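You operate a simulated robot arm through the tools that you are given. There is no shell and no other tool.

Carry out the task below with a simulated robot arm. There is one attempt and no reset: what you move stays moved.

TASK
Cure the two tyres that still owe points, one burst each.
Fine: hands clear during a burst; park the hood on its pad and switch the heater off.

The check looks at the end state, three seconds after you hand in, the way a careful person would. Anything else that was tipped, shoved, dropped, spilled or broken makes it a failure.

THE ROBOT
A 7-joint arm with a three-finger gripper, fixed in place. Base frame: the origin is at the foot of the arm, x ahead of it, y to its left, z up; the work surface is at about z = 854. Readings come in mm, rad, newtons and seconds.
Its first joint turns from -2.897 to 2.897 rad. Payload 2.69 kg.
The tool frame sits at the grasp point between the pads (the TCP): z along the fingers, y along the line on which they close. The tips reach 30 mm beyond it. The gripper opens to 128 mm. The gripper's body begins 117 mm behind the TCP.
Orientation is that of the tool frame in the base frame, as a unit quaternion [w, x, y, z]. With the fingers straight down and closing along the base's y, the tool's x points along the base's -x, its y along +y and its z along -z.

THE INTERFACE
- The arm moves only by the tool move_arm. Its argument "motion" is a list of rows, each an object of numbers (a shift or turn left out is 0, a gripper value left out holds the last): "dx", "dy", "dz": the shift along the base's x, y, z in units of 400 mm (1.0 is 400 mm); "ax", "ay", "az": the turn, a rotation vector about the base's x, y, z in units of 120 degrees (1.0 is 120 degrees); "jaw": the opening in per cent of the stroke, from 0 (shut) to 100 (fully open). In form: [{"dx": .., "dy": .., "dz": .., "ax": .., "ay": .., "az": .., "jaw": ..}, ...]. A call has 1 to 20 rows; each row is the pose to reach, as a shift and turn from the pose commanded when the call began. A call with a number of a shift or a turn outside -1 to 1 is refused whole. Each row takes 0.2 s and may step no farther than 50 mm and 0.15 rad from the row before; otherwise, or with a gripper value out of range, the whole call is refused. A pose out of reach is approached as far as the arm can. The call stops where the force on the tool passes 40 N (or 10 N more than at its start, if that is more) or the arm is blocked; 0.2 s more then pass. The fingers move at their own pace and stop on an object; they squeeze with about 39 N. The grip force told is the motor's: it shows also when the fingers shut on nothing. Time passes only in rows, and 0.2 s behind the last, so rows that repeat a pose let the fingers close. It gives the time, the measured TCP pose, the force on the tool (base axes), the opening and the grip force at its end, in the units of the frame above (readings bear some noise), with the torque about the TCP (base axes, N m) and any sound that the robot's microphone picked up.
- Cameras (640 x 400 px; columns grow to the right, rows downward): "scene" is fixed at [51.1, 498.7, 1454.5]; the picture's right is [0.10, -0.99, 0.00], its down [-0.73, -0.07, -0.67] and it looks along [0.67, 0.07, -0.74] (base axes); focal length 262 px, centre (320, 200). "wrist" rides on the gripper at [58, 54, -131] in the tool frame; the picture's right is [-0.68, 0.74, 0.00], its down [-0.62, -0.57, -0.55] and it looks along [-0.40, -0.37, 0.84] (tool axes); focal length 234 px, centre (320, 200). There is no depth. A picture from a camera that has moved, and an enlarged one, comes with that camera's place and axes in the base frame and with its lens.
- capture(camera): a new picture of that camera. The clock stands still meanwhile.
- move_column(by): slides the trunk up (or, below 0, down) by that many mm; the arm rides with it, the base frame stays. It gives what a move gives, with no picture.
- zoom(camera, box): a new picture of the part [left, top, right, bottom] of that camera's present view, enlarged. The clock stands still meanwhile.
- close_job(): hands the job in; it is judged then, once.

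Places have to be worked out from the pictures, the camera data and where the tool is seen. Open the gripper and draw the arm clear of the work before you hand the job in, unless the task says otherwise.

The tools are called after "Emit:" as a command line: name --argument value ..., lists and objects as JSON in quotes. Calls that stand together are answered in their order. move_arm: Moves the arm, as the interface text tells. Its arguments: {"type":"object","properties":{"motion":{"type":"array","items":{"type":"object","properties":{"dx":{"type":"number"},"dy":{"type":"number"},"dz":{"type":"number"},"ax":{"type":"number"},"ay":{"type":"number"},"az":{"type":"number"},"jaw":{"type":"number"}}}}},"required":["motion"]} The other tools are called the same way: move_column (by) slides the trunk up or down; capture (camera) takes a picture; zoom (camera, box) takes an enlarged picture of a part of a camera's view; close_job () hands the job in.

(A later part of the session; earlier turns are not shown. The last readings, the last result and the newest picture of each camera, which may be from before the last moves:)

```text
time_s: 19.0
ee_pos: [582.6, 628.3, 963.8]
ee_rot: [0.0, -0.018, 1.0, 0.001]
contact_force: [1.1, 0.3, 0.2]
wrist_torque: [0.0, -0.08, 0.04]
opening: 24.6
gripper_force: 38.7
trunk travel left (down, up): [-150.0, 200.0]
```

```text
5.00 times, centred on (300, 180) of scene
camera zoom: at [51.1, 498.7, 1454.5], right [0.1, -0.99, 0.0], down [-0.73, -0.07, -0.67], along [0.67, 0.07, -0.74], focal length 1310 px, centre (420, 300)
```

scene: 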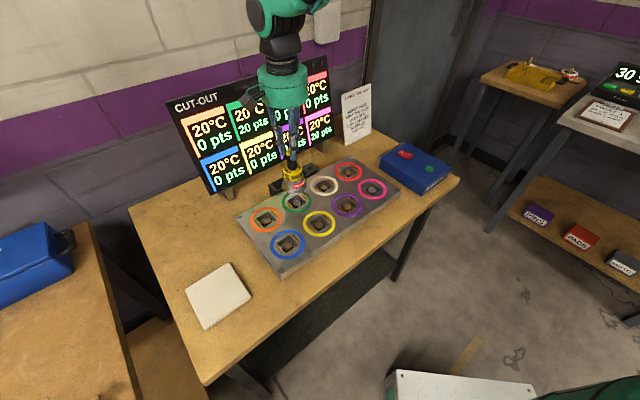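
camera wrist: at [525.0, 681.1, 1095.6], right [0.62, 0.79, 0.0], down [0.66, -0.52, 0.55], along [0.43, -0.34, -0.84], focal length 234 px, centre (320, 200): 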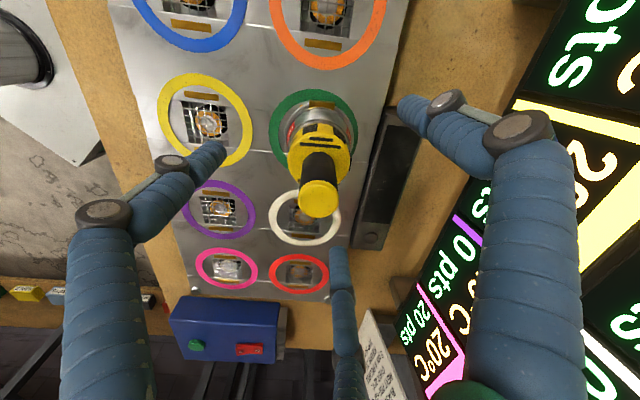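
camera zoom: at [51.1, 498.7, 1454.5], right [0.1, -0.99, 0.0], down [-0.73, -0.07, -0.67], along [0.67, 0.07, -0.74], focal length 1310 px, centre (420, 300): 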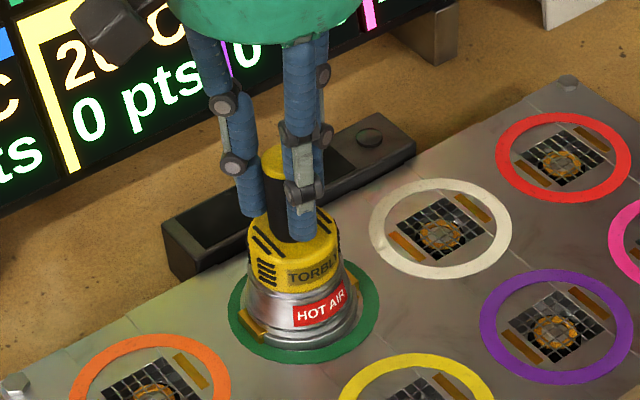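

The hood is now concentric with the green ring to about 1 mm and aligned to ~1–2°. I open the jaws and rise clear, then verify.

Emit:
move_arm --motion '[{"jaw": 30}, {"jaw": 60}, {"jaw": 100}, {"jaw": 100}, {"dz": 0.05}, {"dz": 0.15}, {"dz": 0.25}, {"dz": 0.35}, {"dz": 0.35}, {"dz": 0.35}]'

Emit:
zoom --camera "wrist" --box '[260, 60, 380, 180]'

Emit:
zoom --camera "scene" --box '[260, 140, 340, 220]'

Emit:
capture --camera "wrist"

```text
time_s: 21.2
ee_pos: [583.5, 626.1, 1103.5]
ee_rot: [-0.001, -0.017, 1.0, 0.0]
contact_force: [1.0, 0.8, -0.1]
wrist_torque: [-0.02, 0.01, 0.03]
opening: 127.9
gripper_force: 0.2
trunk travel left (down, up): [-150.0, 200.0]
```

```text
3.33 times, centred on (320, 120) of wrist
camera zoom: at [523.4, 679.1, 1235.3], right [0.65, 0.76, 0.0], down [0.64, -0.54, 0.55], along [0.42, -0.36, -0.84], focal length 781 px, centre (320, 467)
```

zoom: 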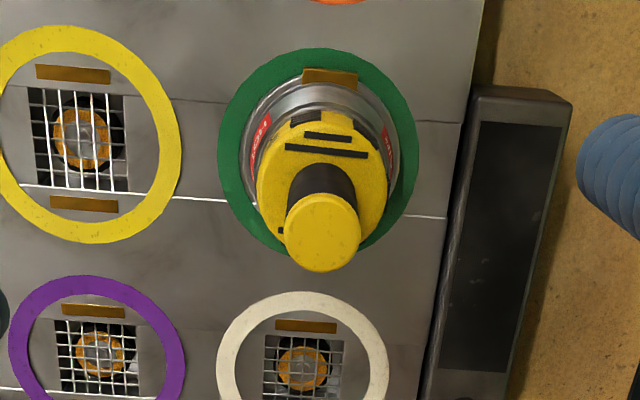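

```text
5.00 times, centred on (300, 180) of scene
camera zoom: at [51.1, 498.7, 1454.5], right [0.1, -0.99, 0.0], down [-0.73, -0.07, -0.67], along [0.67, 0.07, -0.74], focal length 1310 px, centre (420, 300)
```

zoom: 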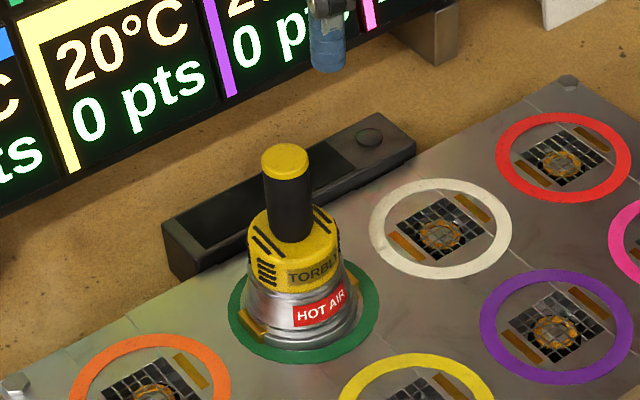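

```text
taken
camera wrist: at [523.4, 679.1, 1235.3], right [0.65, 0.76, 0.0], down [0.64, -0.54, 0.55], along [0.42, -0.36, -0.84], focal length 234 px, centre (320, 200)
```

wrist: 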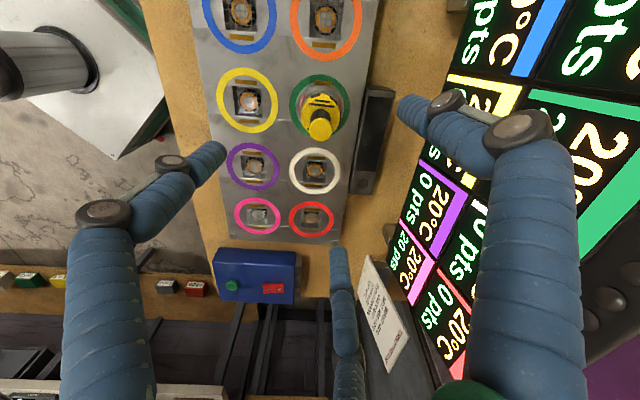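

Hood is upright, centred on green, aligned to within ~2°. Blue box: green button ≈(752, 205, z≈876), rocker ≈(818, 276). I move above the box to inspect the switch before pressing anything.

Emit:
move_arm --motion '[{"dx": 0.024, "dy": -0.0785, "dz": 0}, {"dx": 0.049, "dy": -0.157, "dz": 0}, {"dx": 0.073, "dy": -0.2355, "dz": 0}, {"dx": 0.0975, "dy": -0.314, "dz": 0}, {"dx": 0.122, "dy": -0.3925, "dz": 0}, {"dx": 0.146, "dy": -0.471, "dz": 0}, {"dx": 0.17, "dy": -0.5495, "dz": 0}, {"dx": 0.195, "dy": -0.628, "dz": -0.04}, {"dx": 0.22, "dy": -0.7065, "dz": -0.08}, {"dx": 0.244, "dy": -0.785, "dz": -0.12}, {"dx": 0.268, "dy": -0.8635, "dz": -0.16}, {"dx": 0.2925, "dy": -0.9425, "dz": -0.2}, {"dx": 0.2925, "dy": -0.9425, "dz": -0.2325}, {"dx": 0.2925, "dy": -0.9425, "dz": -0.2325}]'

Emit:
capture --camera "wrist"

Emit:
capture --camera "scene"

```text
time_s: 24.2
ee_pos: [700.0, 251.3, 1010.0]
ee_rot: [-0.001, -0.017, 1.0, 0.0]
contact_force: [-1.1, 0.3, -0.2]
wrist_torque: [-0.01, 0.0, 0.03]
opening: 128.0
gripper_force: 0.0
trunk travel left (down, up): [-150.0, 200.0]
```

```text
taken
camera wrist: at [640.0, 303.2, 1141.1], right [0.65, 0.76, 0.0], down [0.64, -0.54, 0.55], along [0.42, -0.36, -0.84], focal length 234 px, centre (320, 200)
```

wrist: 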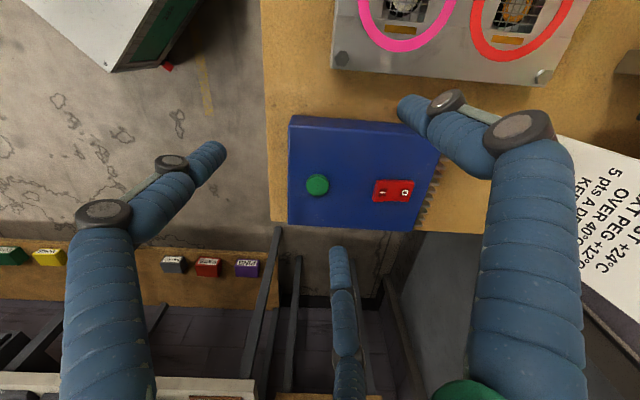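

```text
taken
```

scene: 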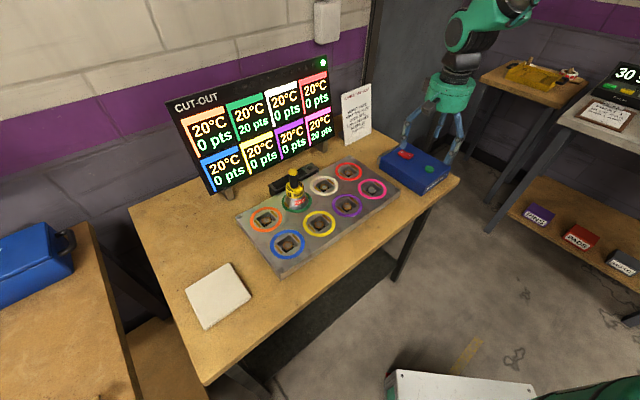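

A green lamp has appeared at the top right of the display. I zoom in on that, the rest of the display, the box and the switch.

Emit:
zoom --camera "scene" --box '[160, 50, 340, 200]'

Emit:
zoom --camera "wrist" --box '[280, 110, 450, 235]'

Emit:
zoom --camera "wrist" --box '[360, 160, 430, 215]'

Emit:
zoom --camera "scene" --box '[380, 120, 470, 200]'

Emit:
zoom --camera "scene" --box '[260, 155, 330, 225]'

```text
2.67 times, centred on (250, 125) of scene
camera zoom: at [51.1, 498.7, 1454.5], right [0.1, -0.99, 0.0], down [-0.73, -0.07, -0.67], along [0.67, 0.07, -0.74], focal length 699 px, centre (507, 400)
```

zoom: 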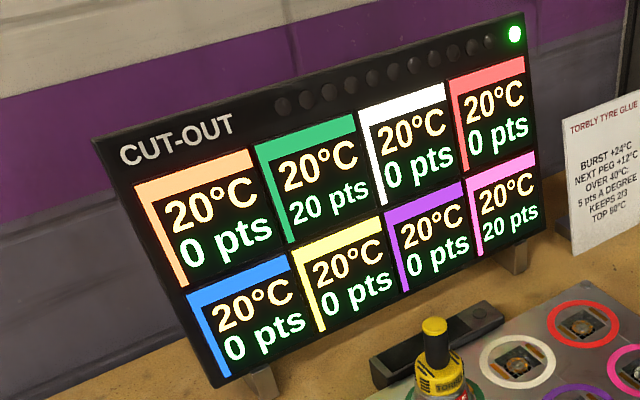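

```text
3.20 times, centred on (365, 172) of wrist
camera zoom: at [640.0, 303.2, 1141.1], right [0.65, 0.76, 0.0], down [0.64, -0.54, 0.55], along [0.42, -0.36, -0.84], focal length 749 px, centre (176, 288)
```

zoom: 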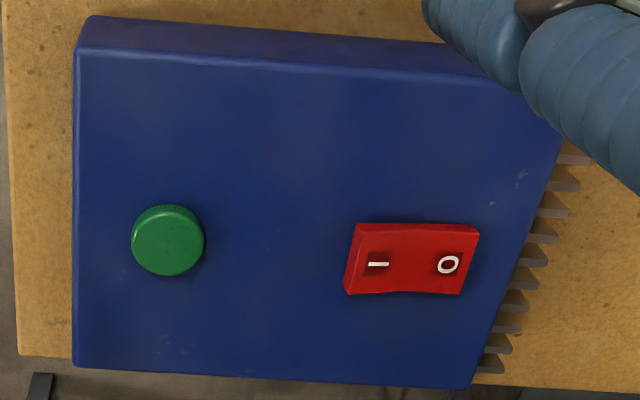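

```text
7.27 times, centred on (395, 188) of wrist
camera zoom: at [640.0, 303.2, 1141.1], right [0.65, 0.76, 0.0], down [0.64, -0.54, 0.55], along [0.42, -0.36, -0.84], focal length 1703 px, centre (-226, 291)
```

zoom: 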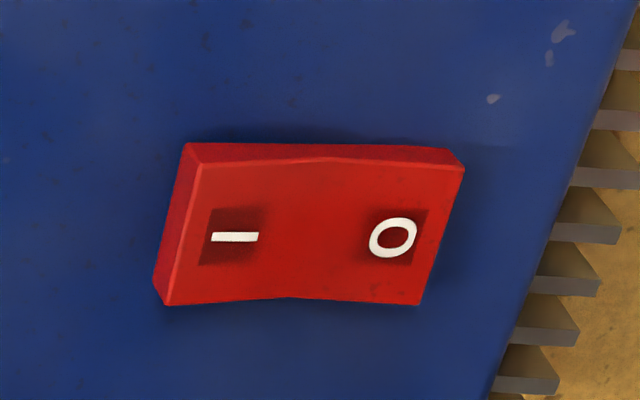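

```text
5.00 times, centred on (425, 160) of scene
camera zoom: at [51.1, 498.7, 1454.5], right [0.1, -0.99, 0.0], down [-0.73, -0.07, -0.67], along [0.67, 0.07, -0.74], focal length 1310 px, centre (-205, 400)
```

zoom: 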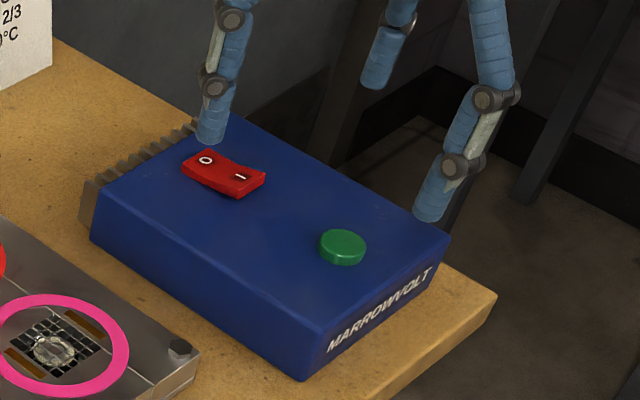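

```text
5.71 times, centred on (295, 190) of scene
camera zoom: at [51.1, 498.7, 1454.5], right [0.1, -0.99, 0.0], down [-0.73, -0.07, -0.67], along [0.67, 0.07, -0.74], focal length 1498 px, centre (463, 257)
```

zoom: 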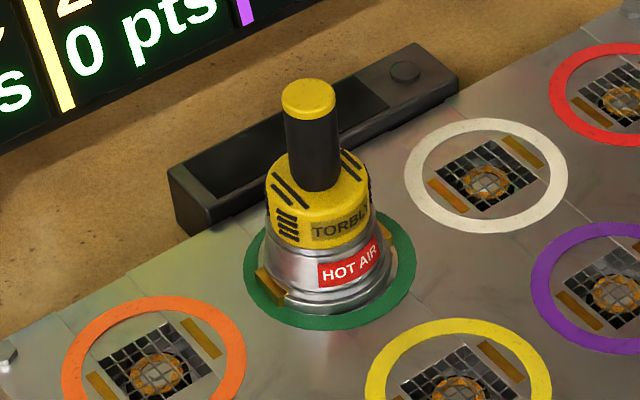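

Triangulated: button top at (751.7, 203.5, 875); rocker "I" at (814.5, 263, 880), "O" at (835, 284, 877.5) with the I end standing proud, so the heater is off. I close the jaws and hover above the I end.

Emit:
move_arm --motion '[{"dx": 0.07, "dy": 0.006, "dz": 0, "jaw": 50}, {"dx": 0.14, "dy": 0.011, "dz": 0, "jaw": 0}, {"dx": 0.21, "dy": 0.016, "dz": -0.06, "jaw": 0}, {"dx": 0.279, "dy": 0.022, "dz": -0.125, "jaw": 0}, {"dx": 0.279, "dy": 0.022, "dz": -0.16, "jaw": 0}, {"dx": 0.279, "dy": 0.022, "dz": -0.2, "jaw": 0}, {"dx": 0.279, "dy": 0.022, "dz": -0.2, "jaw": 0}]'

Emit:
capture --camera "wrist"

Emit:
zoom --camera "scene" --box '[370, 90, 480, 200]'

```text
time_s: 25.8
ee_pos: [810.6, 258.8, 931.7]
ee_rot: [-0.001, -0.018, 1.0, 0.0]
contact_force: [0.5, 0.4, 0.7]
wrist_torque: [-0.01, 0.0, -0.02]
opening: 2.2
gripper_force: 31.0
trunk travel left (down, up): [-150.0, 200.0]
```

```text
taken
camera wrist: at [750.8, 311.5, 1063.0], right [0.65, 0.76, 0.0], down [0.64, -0.54, 0.55], along [0.42, -0.36, -0.84], focal length 234 px, centre (320, 200)
```

wrist: 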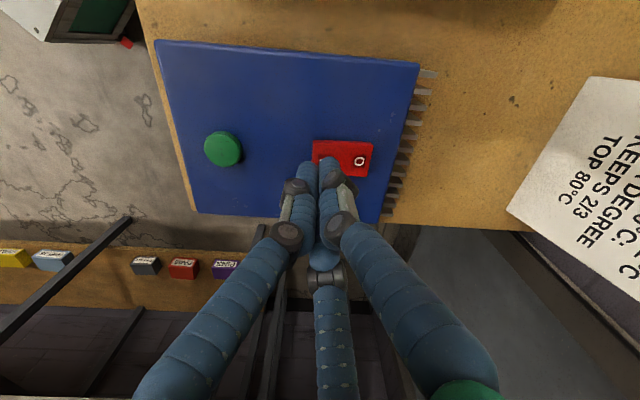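

```text
3.64 times, centred on (425, 145) of scene
camera zoom: at [51.1, 498.7, 1454.5], right [0.1, -0.99, 0.0], down [-0.73, -0.07, -0.67], along [0.67, 0.07, -0.74], focal length 953 px, centre (-62, 400)
```

zoom: 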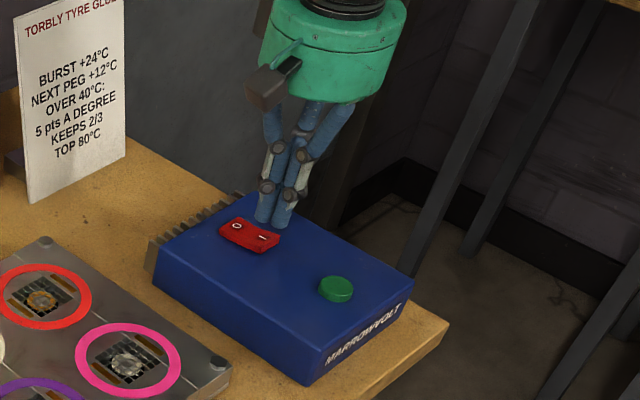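

Tips hover directly over the I end. I lower in small steps and watch the force.

Emit:
move_arm --motion '[{"dz": -0.025, "jaw": 0}, {"dz": -0.045}, {"dz": -0.053}, {"dz": -0.06}, {"dz": -0.06}]'

Emit:
zoom --camera "scene" --box '[380, 120, 450, 190]'

Emit:
zoom --camera "scene" --box '[160, 50, 340, 200]'

```text
time_s: 27.0
ee_pos: [811.3, 257.8, 907.9]
ee_rot: [0.0, -0.018, 1.0, 0.0]
contact_force: [0.5, 0.3, 0.9]
wrist_torque: [0.01, 0.01, 0.01]
opening: 2.4
gripper_force: 31.3
trunk travel left (down, up): [-150.0, 200.0]
```

```text
5.71 times, centred on (415, 155) of scene
camera zoom: at [51.1, 498.7, 1454.5], right [0.1, -0.99, 0.0], down [-0.73, -0.07, -0.67], along [0.67, 0.07, -0.74], focal length 1498 px, centre (-223, 457)
```

zoom: 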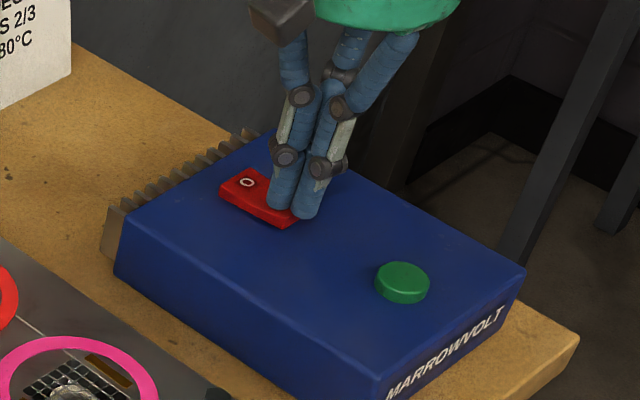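

```text
2.67 times, centred on (250, 125) of scene
camera zoom: at [51.1, 498.7, 1454.5], right [0.1, -0.99, 0.0], down [-0.73, -0.07, -0.67], along [0.67, 0.07, -0.74], focal length 699 px, centre (507, 400)
```

zoom: 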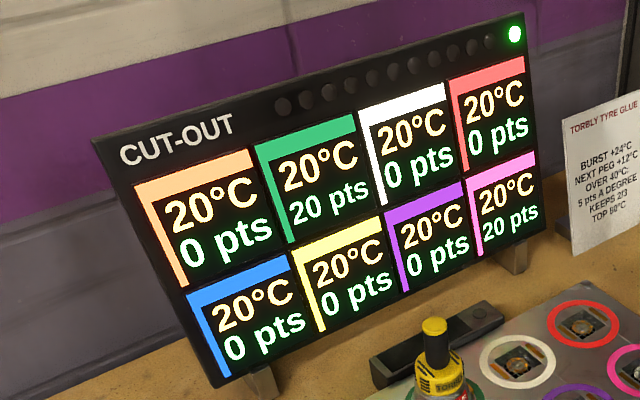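

No contact yet at TCP z≈907. I continue down in small steps.

Emit:
move_arm --motion '[{"dz": -0.005, "jaw": 0}, {"dz": -0.01}, {"dz": -0.015}, {"dz": -0.015}]'

Emit:
zoom --camera "scene" --box '[380, 120, 450, 190]'

Emit:
zoom --camera "wrist" --box '[240, 100, 420, 230]'

```text
time_s: 28.0
ee_pos: [811.0, 259.2, 905.8]
ee_rot: [0.002, -0.018, 1.0, 0.002]
contact_force: [-9.6, -5.9, 37.4]
wrist_torque: [0.41, 0.07, 0.09]
opening: 6.1
gripper_force: 31.1
trunk travel left (down, up): [-150.0, 200.0]
```

```text
5.71 times, centred on (415, 155) of scene
camera zoom: at [51.1, 498.7, 1454.5], right [0.1, -0.99, 0.0], down [-0.73, -0.07, -0.67], along [0.67, 0.07, -0.74], focal length 1498 px, centre (-223, 457)
```

zoom: 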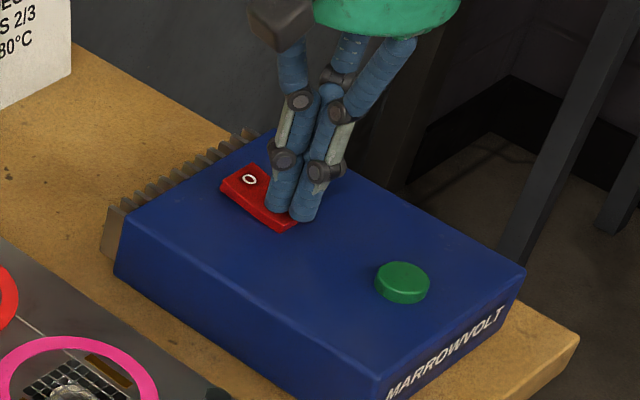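

```text
3.08 times, centred on (330, 165) of wrist
camera zoom: at [750.3, 310.8, 1036.8], right [0.65, 0.76, 0.0], down [0.63, -0.54, 0.55], along [0.42, -0.35, -0.84], focal length 720 px, centre (289, 308)
```

zoom: 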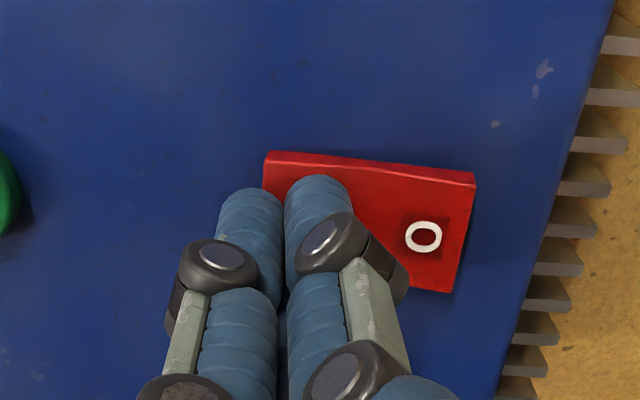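

Contact with 37 N and the rocker looks tipped over to the I side. I back off upward and inspect the switch and display.

Emit:
move_arm --motion '[{"dz": 0.02, "jaw": 0}, {"dz": 0.08}, {"dz": 0.16}, {"dx": -0.05, "dy": 0, "dz": 0.22}, {"dx": -0.1, "dy": 0, "dz": 0.25}, {"dx": -0.1, "dy": 0, "dz": 0.25}]'

Emit:
zoom --camera "wrist" --box '[240, 60, 420, 230]'

Emit:
zoom --camera "scene" --box '[380, 120, 450, 190]'

Emit:
capture --camera "scene"

```text
time_s: 29.4
ee_pos: [770.2, 259.7, 1002.3]
ee_rot: [-0.001, -0.017, 1.0, 0.0]
contact_force: [-1.2, 0.4, 0.0]
wrist_torque: [0.02, -0.02, -0.01]
opening: 2.4
gripper_force: 31.4
trunk travel left (down, up): [-150.0, 200.0]
```

```text
2.35 times, centred on (330, 145) of wrist
camera zoom: at [709.7, 311.7, 1133.1], right [0.65, 0.76, 0.0], down [0.64, -0.54, 0.55], along [0.42, -0.36, -0.84], focal length 551 px, centre (296, 329)
```

zoom: 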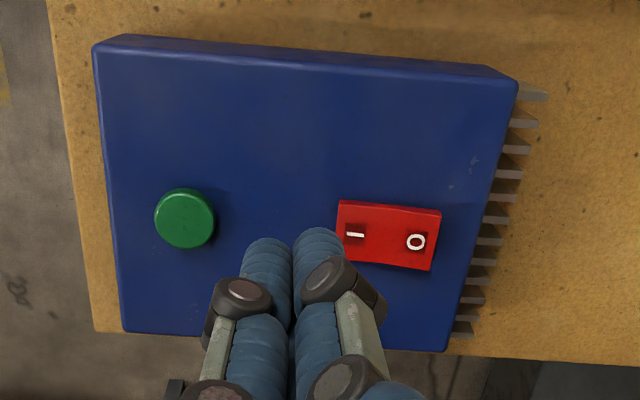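

```text
5.71 times, centred on (415, 155) of scene
camera zoom: at [51.1, 498.7, 1454.5], right [0.1, -0.99, 0.0], down [-0.73, -0.07, -0.67], along [0.67, 0.07, -0.74], focal length 1498 px, centre (-223, 457)
```

zoom: 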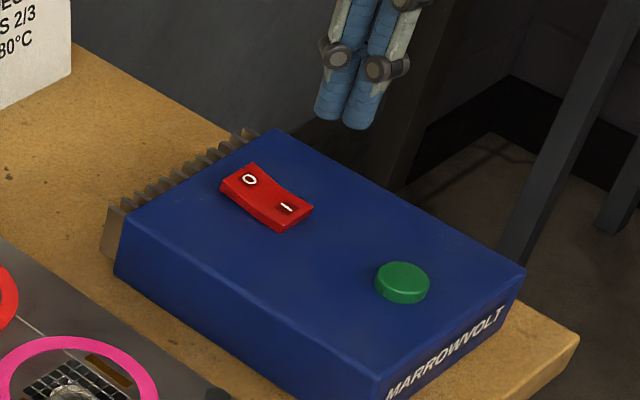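

```text
taken
```

scene: 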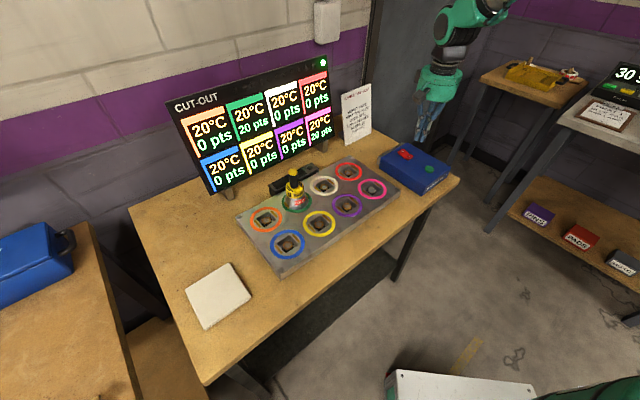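

The rocker now has I down (on). I check the display and the black bar for changes before pressing the green button.

Emit:
zoom --camera "scene" --box '[160, 50, 340, 200]'

Emit:
zoom --camera "scene" --box '[260, 155, 330, 225]'

```text
2.67 times, centred on (250, 125) of scene
camera zoom: at [51.1, 498.7, 1454.5], right [0.1, -0.99, 0.0], down [-0.73, -0.07, -0.67], along [0.67, 0.07, -0.74], focal length 699 px, centre (507, 400)
```

zoom: 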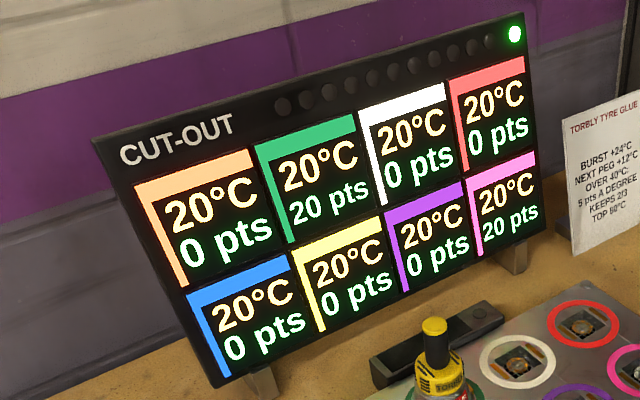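

```text
5.71 times, centred on (295, 190) of scene
camera zoom: at [51.1, 498.7, 1454.5], right [0.1, -0.99, 0.0], down [-0.73, -0.07, -0.67], along [0.67, 0.07, -0.74], focal length 1498 px, centre (463, 257)
```

zoom: 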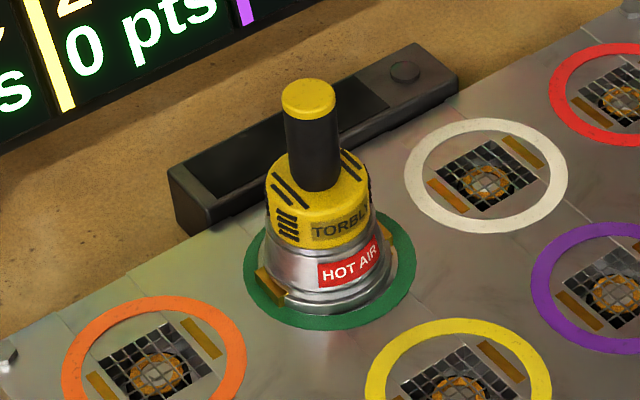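

Display unchanged with the green lamp lit. I move the closed fingertips above the green button.

Emit:
move_arm --motion '[{"dx": -0.02, "dy": -0.07, "dz": -0.02, "jaw": 0}, {"dx": -0.045, "dy": -0.141, "dz": -0.06}, {"dx": -0.045, "dy": -0.141, "dz": -0.13}, {"dx": -0.045, "dy": -0.141, "dz": -0.195}, {"dx": -0.045, "dy": -0.141, "dz": -0.195}, {"dx": -0.045, "dy": -0.141, "dz": -0.195}]'

Emit:
zoom --camera "wrist" --box '[220, 60, 420, 230]'

Emit:
zoom --camera "scene" --box '[390, 110, 470, 190]'

```text
time_s: 30.8
ee_pos: [754.8, 202.6, 923.8]
ee_rot: [-0.001, -0.018, 1.0, 0.001]
contact_force: [-0.3, -0.5, -0.4]
wrist_torque: [-0.03, -0.01, 0.0]
opening: 2.0
gripper_force: 31.1
trunk travel left (down, up): [-150.0, 200.0]
```

```text
2.35 times, centred on (320, 145) of wrist
camera zoom: at [694.2, 254.9, 1055.4], right [0.65, 0.76, 0.0], down [0.64, -0.54, 0.55], along [0.42, -0.36, -0.84], focal length 551 px, centre (320, 329)
```

zoom: 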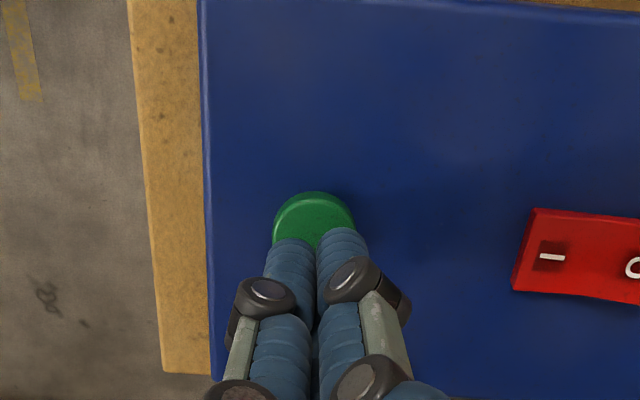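

```text
5.00 times, centred on (430, 150) of scene
camera zoom: at [51.1, 498.7, 1454.5], right [0.1, -0.99, 0.0], down [-0.73, -0.07, -0.67], along [0.67, 0.07, -0.74], focal length 1310 px, centre (-230, 450)
```

zoom: 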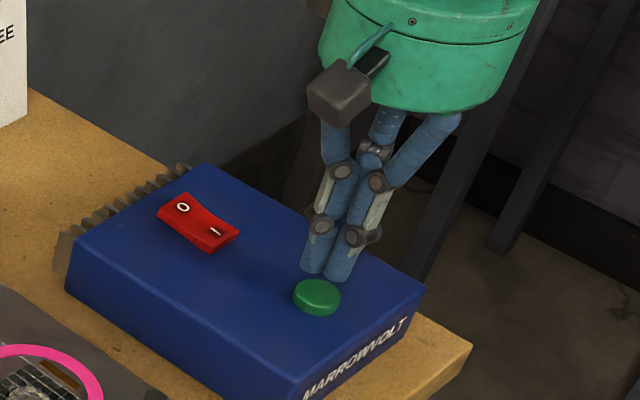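

The tips are over the button (about 3 mm too far in +x); I correct that and approach the button top.

Emit:
move_arm --motion '[{"dx": -0.007, "dz": -0.02, "jaw": 0}, {"dx": -0.007, "dz": -0.035}, {"dx": -0.007, "dz": -0.04}, {"dx": -0.007, "dz": -0.04}]'

Emit:
zoom --camera "wrist" --box '[220, 60, 420, 230]'

```text
time_s: 31.8
ee_pos: [751.7, 203.3, 907.5]
ee_rot: [-0.001, -0.018, 1.0, 0.0]
contact_force: [0.5, 1.2, 0.7]
wrist_torque: [0.01, 0.02, 0.0]
opening: 1.9
gripper_force: 31.4
trunk travel left (down, up): [-150.0, 200.0]
```

```text
2.35 times, centred on (320, 145) of wrist
camera zoom: at [691.0, 255.5, 1038.8], right [0.65, 0.76, 0.0], down [0.64, -0.54, 0.55], along [0.42, -0.36, -0.84], focal length 551 px, centre (320, 329)
```

zoom: 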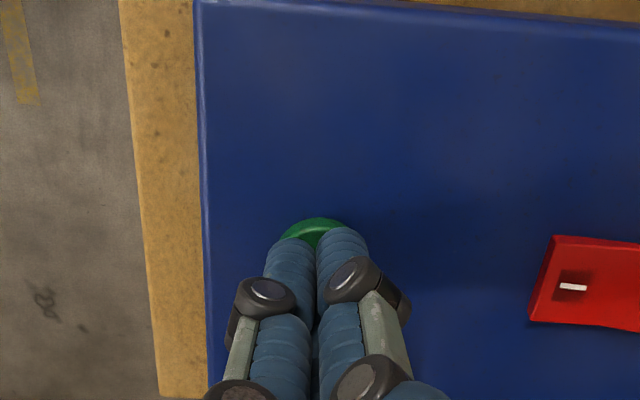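

Just above the button with no contact. I press by a few mm.

Emit:
move_arm --motion '[{"dz": -0.007, "jaw": 0}, {"dz": -0.013}, {"dz": -0.013}]'

Emit:
zoom --camera "scene" --box '[160, 50, 340, 200]'

```text
time_s: 32.6
ee_pos: [751.6, 203.2, 901.8]
ee_rot: [0.001, -0.017, 1.0, 0.001]
contact_force: [0.9, -0.4, 2.0]
wrist_torque: [-0.01, 0.0, 0.03]
opening: 2.3
gripper_force: 31.6
trunk travel left (down, up): [-150.0, 200.0]
heard: click
```

```text
2.67 times, centred on (250, 125) of scene
camera zoom: at [51.1, 498.7, 1454.5], right [0.1, -0.99, 0.0], down [-0.73, -0.07, -0.67], along [0.67, 0.07, -0.74], focal length 699 px, centre (507, 400)
```

zoom: 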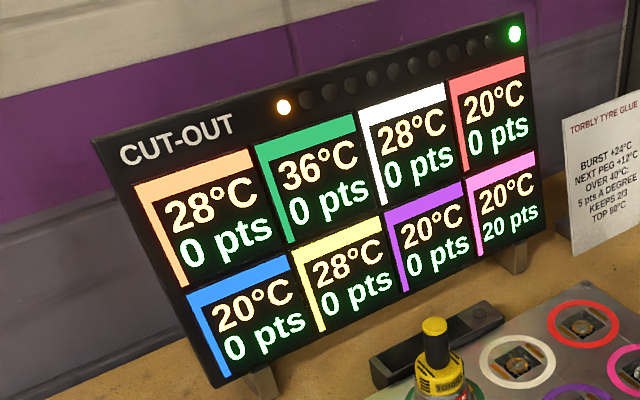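

Click: green went through its burst (0 pts owed, now 36°C; neighbours 28°C) and one burst lamp is lit. I lift straight off the button.

Emit:
move_arm --motion '[{"dz": 0.03, "jaw": 0}, {"dz": 0.1}, {"dz": 0.2}, {"dz": 0.3}, {"dz": 0.4}, {"dz": 0.4}]'

Emit:
capture --camera "scene"

Emit:
zoom --camera "scene" --box '[160, 50, 340, 200]'

Emit:
zoom --camera "scene" --box '[380, 120, 460, 200]'

```text
time_s: 34.0
ee_pos: [749.9, 204.7, 1061.2]
ee_rot: [0.001, -0.018, 1.0, 0.0]
contact_force: [-0.7, 0.5, -0.5]
wrist_torque: [0.01, -0.03, -0.03]
opening: 2.1
gripper_force: 30.6
trunk travel left (down, up): [-150.0, 200.0]
```

```text
taken
```

scene: 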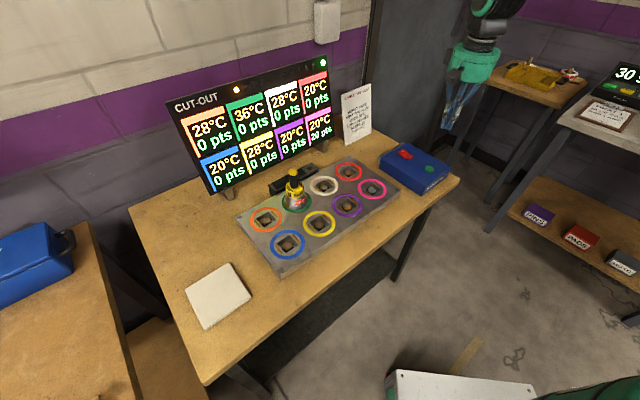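

```text
2.67 times, centred on (250, 125) of scene
camera zoom: at [51.1, 498.7, 1454.5], right [0.1, -0.99, 0.0], down [-0.73, -0.07, -0.67], along [0.67, 0.07, -0.74], focal length 699 px, centre (507, 400)
```

zoom: 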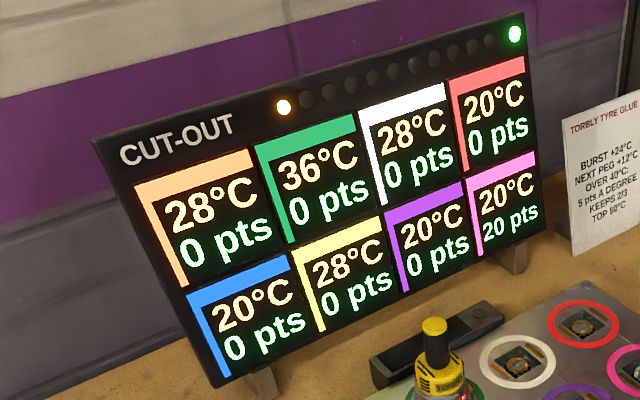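

```text
5.00 times, centred on (420, 160) of scene
camera zoom: at [51.1, 498.7, 1454.5], right [0.1, -0.99, 0.0], down [-0.73, -0.07, -0.67], along [0.67, 0.07, -0.74], focal length 1310 px, centre (-180, 400)
```

zoom: 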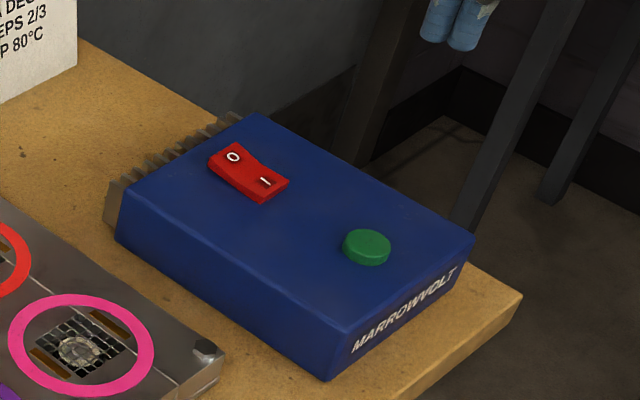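

Temperatures hold steady, pink still owes 20. I head back toward the hood, opening the jaws on the way (in two legs).

Emit:
move_arm --motion '[{"dx": -0.034, "dy": 0.086, "dz": 0.03, "jaw": 0}, {"dx": -0.069, "dy": 0.172, "dz": 0.06, "jaw": 0}, {"dx": -0.103, "dy": 0.258, "dz": 0.0975, "jaw": 50}, {"dx": -0.1375, "dy": 0.344, "dz": 0.0975, "jaw": 100}, {"dx": -0.172, "dy": 0.43, "dz": 0.0975}, {"dx": -0.206, "dy": 0.517, "dz": 0.0975}, {"dx": -0.24, "dy": 0.603, "dz": 0.0975}, {"dx": -0.275, "dy": 0.689, "dz": 0.0975}, {"dx": -0.309, "dy": 0.775, "dz": 0.0975}, {"dx": -0.344, "dy": 0.861, "dz": 0.0975}, {"dx": -0.378, "dy": 0.947, "dz": 0.0975}, {"dx": -0.378, "dy": 0.947, "dz": 0.0975}]'

```text
time_s: 36.6
ee_pos: [597.7, 583.3, 1103.3]
ee_rot: [0.0, -0.018, 1.0, 0.0]
contact_force: [-0.3, 0.7, -0.1]
wrist_torque: [-0.07, -0.02, 0.04]
opening: 127.7
gripper_force: 0.1
trunk travel left (down, up): [-150.0, 200.0]
```

Now to directly above the hood for a check of alignment before descending.

Emit:
move_arm --motion '[{"dx": -0.013, "dy": 0.038, "dz": 0, "jaw": 100}, {"dx": -0.025, "dy": 0.075, "dz": 0}, {"dx": -0.038, "dy": 0.113, "dz": -0.05}, {"dx": -0.038, "dy": 0.113, "dz": -0.1075}, {"dx": -0.038, "dy": 0.113, "dz": -0.1075}, {"dx": -0.038, "dy": 0.113, "dz": -0.1075}]'

Emit:
capture --camera "wrist"

Emit:
zoom --camera "wrist" --box '[260, 60, 380, 180]'

```text
time_s: 38.0
ee_pos: [583.0, 626.9, 1058.4]
ee_rot: [0.0, -0.017, 1.0, 0.001]
contact_force: [-0.2, 0.5, 0.3]
wrist_torque: [-0.01, 0.01, 0.02]
opening: 128.1
gripper_force: 0.1
trunk travel left (down, up): [-150.0, 200.0]
```

```text
taken
camera wrist: at [522.3, 679.6, 1190.5], right [0.65, 0.76, 0.0], down [0.64, -0.54, 0.55], along [0.42, -0.36, -0.84], focal length 234 px, centre (320, 200)
```

wrist: 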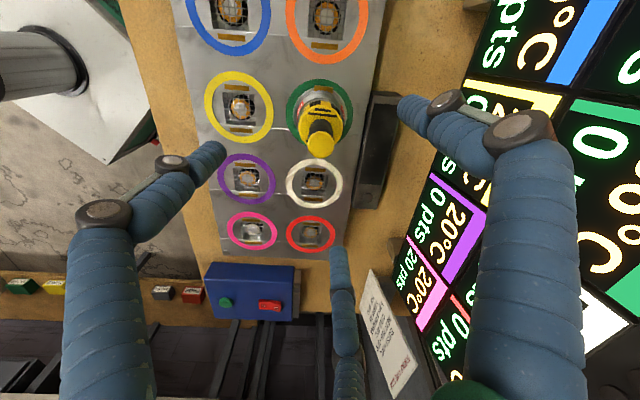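

```text
3.33 times, centred on (320, 120) of wrist
camera zoom: at [522.3, 679.6, 1190.5], right [0.65, 0.76, 0.0], down [0.64, -0.54, 0.55], along [0.42, -0.36, -0.84], focal length 781 px, centre (320, 467)
```

zoom: 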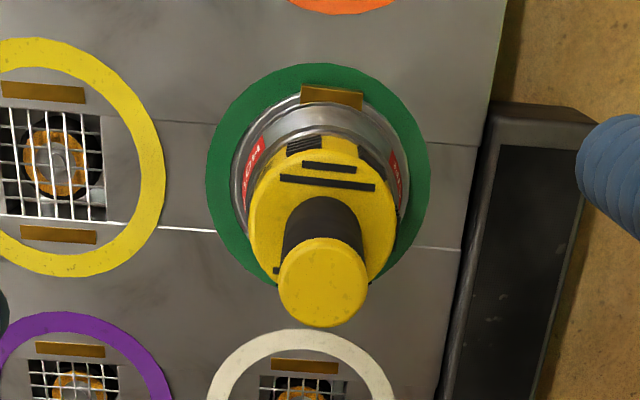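

Hood axis confirmed at (582.8, 628.7). I descend to TCP z≈959 (a bit lower than before for a firmer hold) and close.

Emit:
move_arm --motion '[{"dx": 0.0015, "dy": 0.0025, "dz": -0.08, "jaw": 100}, {"dx": 0.0015, "dy": 0.0025, "dz": -0.16}, {"dx": 0.0015, "dy": 0.0025, "dz": -0.22}, {"dx": 0.0015, "dy": 0.0025, "dz": -0.251}, {"dx": 0.0015, "dy": 0.0025, "dz": -0.251}, {"dx": 0.0015, "dy": 0.0025, "dz": -0.251, "jaw": 60}, {"dx": 0.0015, "dy": 0.0025, "dz": -0.251, "jaw": 30}, {"dx": 0.0015, "dy": 0.0025, "dz": -0.251, "jaw": 0}, {"dx": 0.0015, "dy": 0.0025, "dz": -0.251, "jaw": 0}, {"dx": 0.0015, "dy": 0.0025, "dz": -0.251, "jaw": 0}]'

Emit:
zoom --camera "wrist" --box '[250, 70, 390, 210]'

Emit:
zoom --camera "scene" --box '[260, 140, 340, 220]'

```text
time_s: 40.2
ee_pos: [585.7, 629.5, 958.4]
ee_rot: [0.0, -0.017, 1.0, 0.0]
contact_force: [-0.8, -0.5, 0.1]
wrist_torque: [0.0, 0.02, 0.0]
opening: 25.1
gripper_force: 38.9
trunk travel left (down, up): [-150.0, 200.0]
```

```text
2.86 times, centred on (320, 140) of wrist
camera zoom: at [525.5, 681.1, 1089.6], right [0.65, 0.76, 0.0], down [0.64, -0.54, 0.55], along [0.42, -0.36, -0.84], focal length 669 px, centre (320, 371)
```

zoom: 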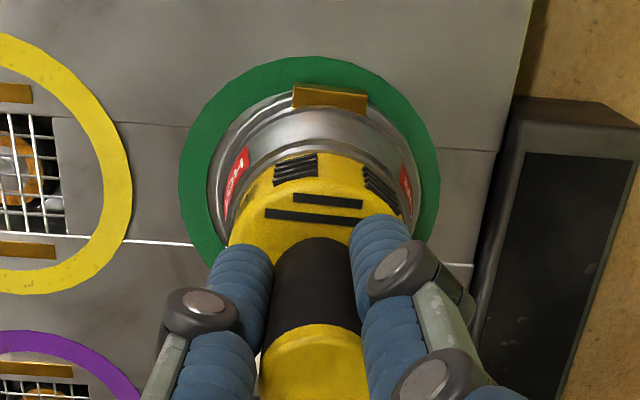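

```text
5.00 times, centred on (300, 180) of scene
camera zoom: at [51.1, 498.7, 1454.5], right [0.1, -0.99, 0.0], down [-0.73, -0.07, -0.67], along [0.67, 0.07, -0.74], focal length 1310 px, centre (420, 300)
```

zoom: 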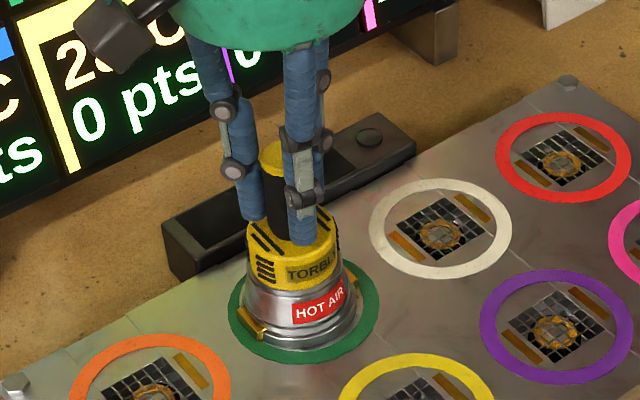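

Gripped (25.1 mm). I lift slowly by ~12 mm first and check for slipping.

Emit:
move_arm --motion '[{"dz": 0.004, "jaw": 0}, {"dz": 0.008}, {"dz": 0.012}, {"dz": 0.016}, {"dz": 0.02}, {"dz": 0.024}, {"dz": 0.028}, {"dz": 0.03}, {"dz": 0.03}]'

Emit:
zoom --camera "wrist" --box '[250, 70, 390, 210]'

Emit:
zoom --camera "scene" --box '[260, 140, 340, 220]'

```text
time_s: 42.2
ee_pos: [584.6, 628.3, 968.5]
ee_rot: [-0.001, -0.018, 1.0, 0.0]
contact_force: [-0.5, -0.3, -5.2]
wrist_torque: [-0.01, 0.0, 0.0]
opening: 24.8
gripper_force: 39.3
trunk travel left (down, up): [-150.0, 200.0]
```

```text
2.86 times, centred on (320, 140) of wrist
camera zoom: at [524.3, 681.1, 1101.0], right [0.65, 0.76, 0.0], down [0.64, -0.54, 0.55], along [0.42, -0.36, -0.84], focal length 669 px, centre (320, 371)
```

zoom: 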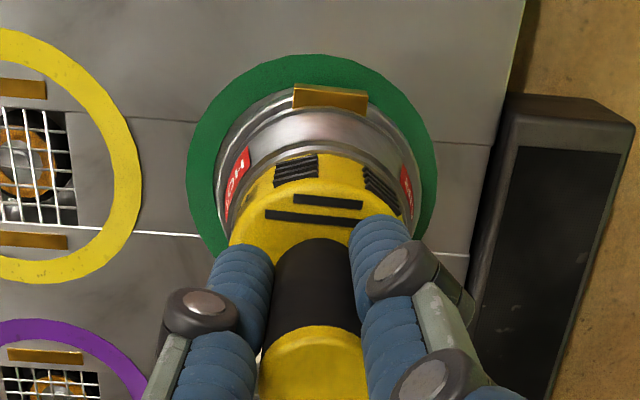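

```text
5.00 times, centred on (300, 180) of scene
camera zoom: at [51.1, 498.7, 1454.5], right [0.1, -0.99, 0.0], down [-0.73, -0.07, -0.67], along [0.67, 0.07, -0.74], focal length 1310 px, centre (420, 300)
```

zoom: 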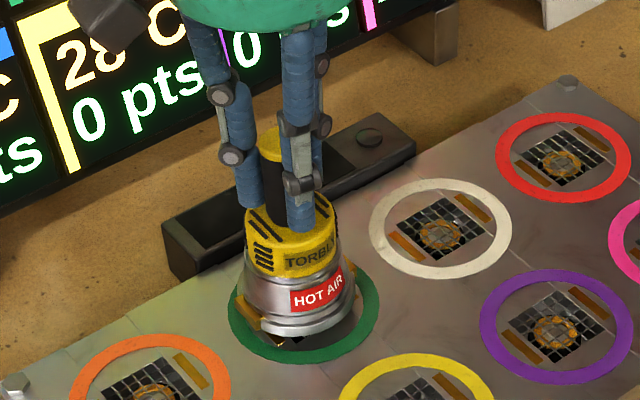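

No slip this time: the hood rises with the tool (weight 5 N). I keep lifting gently to ~80 mm above the plate.

Emit:
move_arm --motion '[{"dz": 0.01, "jaw": 0}, {"dz": 0.03}, {"dz": 0.055}, {"dz": 0.08}, {"dz": 0.105}, {"dz": 0.13}, {"dz": 0.15}, {"dz": 0.16}, {"dz": 0.16}]'

Emit:
zoom --camera "wrist" --box '[250, 70, 390, 210]'

```text
time_s: 44.2
ee_pos: [584.6, 628.1, 1033.3]
ee_rot: [-0.001, -0.018, 1.0, 0.0]
contact_force: [0.1, 0.5, -4.6]
wrist_torque: [-0.04, 0.02, 0.0]
opening: 24.5
gripper_force: 39.1
trunk travel left (down, up): [-150.0, 200.0]
```

```text
2.86 times, centred on (320, 140) of wrist
camera zoom: at [524.3, 680.1, 1164.9], right [0.65, 0.76, 0.0], down [0.64, -0.54, 0.55], along [0.42, -0.36, -0.84], focal length 669 px, centre (320, 371)
```

zoom: 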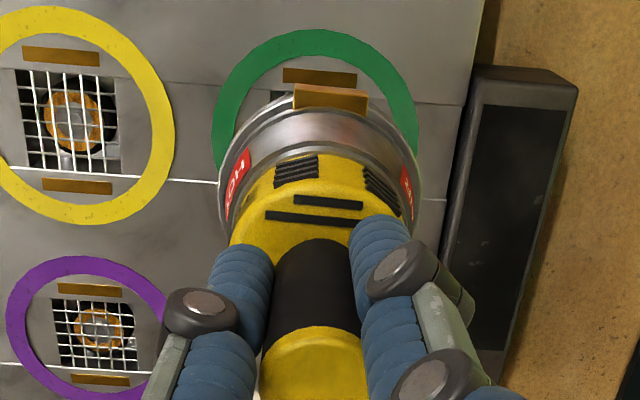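

Held firmly. I carry the hood slowly toward the pink ring with a +1.5° yaw trim.

Emit:
move_arm --motion '[{"dx": 0.006, "dy": -0.018, "az": 0.002, "jaw": 0}, {"dx": 0.02, "dy": -0.06, "az": 0.004}, {"dx": 0.036, "dy": -0.107, "az": 0.006}, {"dx": 0.052, "dy": -0.155, "az": 0.008}, {"dx": 0.068, "dy": -0.203, "az": 0.01}, {"dx": 0.084, "dy": -0.25, "az": 0.0125}, {"dx": 0.1, "dy": -0.298, "az": 0.0125}, {"dx": 0.116, "dy": -0.346, "az": 0.0125}, {"dx": 0.132, "dy": -0.393, "az": 0.0125}, {"dx": 0.148, "dy": -0.44, "az": 0.0125}, {"dx": 0.164, "dy": -0.488, "az": 0.0125}, {"dx": 0.18, "dy": -0.535, "az": 0.0125}, {"dx": 0.19, "dy": -0.565, "az": 0.0125}, {"dx": 0.1965, "dy": -0.584, "az": 0.0125}, {"dx": 0.1965, "dy": -0.584, "az": 0.0125}, {"dx": 0.1965, "dy": -0.584, "az": 0.0125}]'

Emit:
capture --camera "wrist"

Emit:
zoom --camera "wrist" --box '[180, 0, 400, 150]'

Emit:
zoom --camera "scene" --box '[320, 120, 420, 220]'

```text
time_s: 47.6
ee_pos: [662.3, 393.6, 1034.5]
ee_rot: [0.0, -0.032, 0.999, 0.0]
contact_force: [0.0, -1.0, -5.0]
wrist_torque: [0.0, -0.02, 0.0]
opening: 24.6
gripper_force: 39.1
trunk travel left (down, up): [-150.0, 200.0]
```

```text
taken
camera wrist: at [602.3, 444.3, 1165.6], right [0.63, 0.78, 0.0], down [0.65, -0.53, 0.55], along [0.43, -0.34, -0.84], focal length 234 px, centre (320, 200)
```

wrist: 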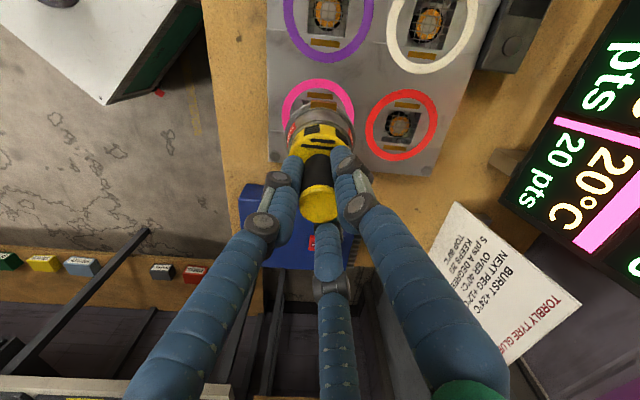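

```text
2.67 times, centred on (290, 75) of wrist
camera zoom: at [602.3, 444.3, 1165.6], right [0.63, 0.78, 0.0], down [0.65, -0.53, 0.55], along [0.43, -0.34, -0.84], focal length 624 px, centre (400, 533)
```

zoom: 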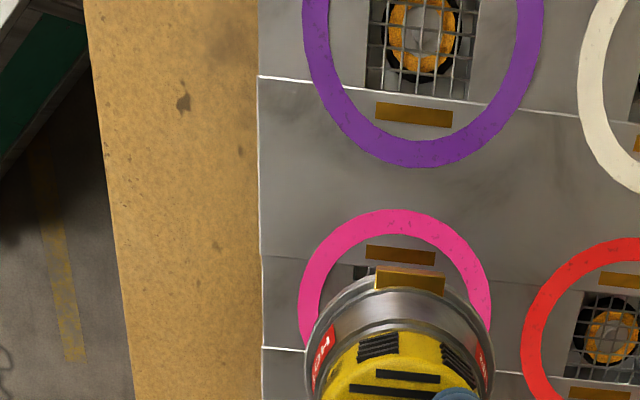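

```text
4.00 times, centred on (370, 170) of scene
camera zoom: at [51.1, 498.7, 1454.5], right [0.1, -0.99, 0.0], down [-0.73, -0.07, -0.67], along [0.67, 0.07, -0.74], focal length 1048 px, centre (120, 320)
```

zoom: 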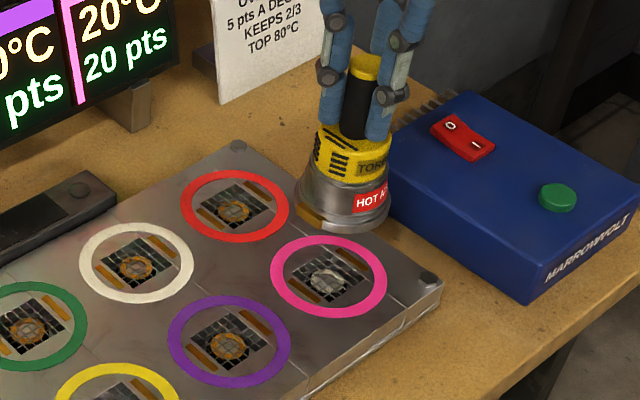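

Pink centre measures ≈(660.8, 393.4); the hood axis is within ~1 mm and yaw within ~1.5°. I lower slowly to about 10 mm above the plate and re-check.

Emit:
move_arm --motion '[{"dx": -0.001, "dz": -0.015, "az": 0.004, "jaw": 0}, {"dx": -0.001, "dz": -0.045, "az": 0.008}, {"dx": -0.001, "dz": -0.075, "az": 0.008}, {"dx": -0.001, "dz": -0.105, "az": 0.008}, {"dx": -0.001, "dz": -0.135, "az": 0.008}, {"dx": -0.001, "dz": -0.155, "az": 0.008}, {"dx": -0.001, "dz": -0.16, "az": 0.008}, {"dx": -0.001, "dz": -0.16, "az": 0.008}]'

Emit:
zoom --camera "wrist" --box '[250, 60, 390, 200]'

Emit:
zoom --camera "scene" --box '[330, 130, 420, 220]'

```text
time_s: 49.4
ee_pos: [662.5, 394.2, 970.1]
ee_rot: [-0.001, -0.039, 0.999, 0.0]
contact_force: [-0.2, 0.0, -5.6]
wrist_torque: [-0.02, 0.0, 0.04]
opening: 24.3
gripper_force: 39.1
trunk travel left (down, up): [-150.0, 200.0]
```

```text
2.86 times, centred on (320, 130) of wrist
camera zoom: at [600.2, 444.4, 1101.1], right [0.62, 0.79, 0.0], down [0.66, -0.52, 0.55], along [0.43, -0.34, -0.84], focal length 669 px, centre (320, 400)
```

zoom: 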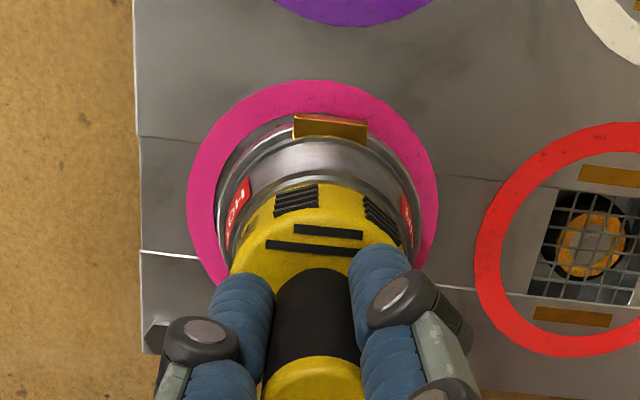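

```text
4.44 times, centred on (375, 175) of scene
camera zoom: at [51.1, 498.7, 1454.5], right [0.1, -0.99, 0.0], down [-0.73, -0.07, -0.67], along [0.67, 0.07, -0.74], focal length 1165 px, centre (76, 311)
```

zoom: 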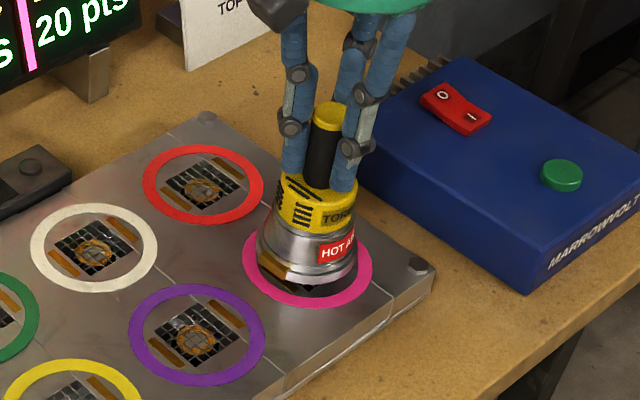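

Slightly (~1.5 mm) right of centre; I trim (−1.2, −1.0) mm and ease down to touch the plate.

Emit:
move_arm --motion '[{"dx": -0.003, "dy": -0.0025, "dz": -0.007, "jaw": 0}, {"dx": -0.003, "dy": -0.0025, "dz": -0.014}, {"dx": -0.003, "dy": -0.0025, "dz": -0.019}, {"dx": -0.003, "dy": -0.0025, "dz": -0.023}, {"dx": -0.003, "dy": -0.0025, "dz": -0.025}, {"dx": -0.003, "dy": -0.0025, "dz": -0.025}]'

```text
time_s: 50.8
ee_pos: [662.1, 393.9, 958.8]
ee_rot: [0.0, -0.039, 0.999, 0.0]
contact_force: [0.4, -0.9, -4.1]
wrist_torque: [-0.01, 0.03, -0.01]
opening: 24.6
gripper_force: 38.9
trunk travel left (down, up): [-150.0, 200.0]
```

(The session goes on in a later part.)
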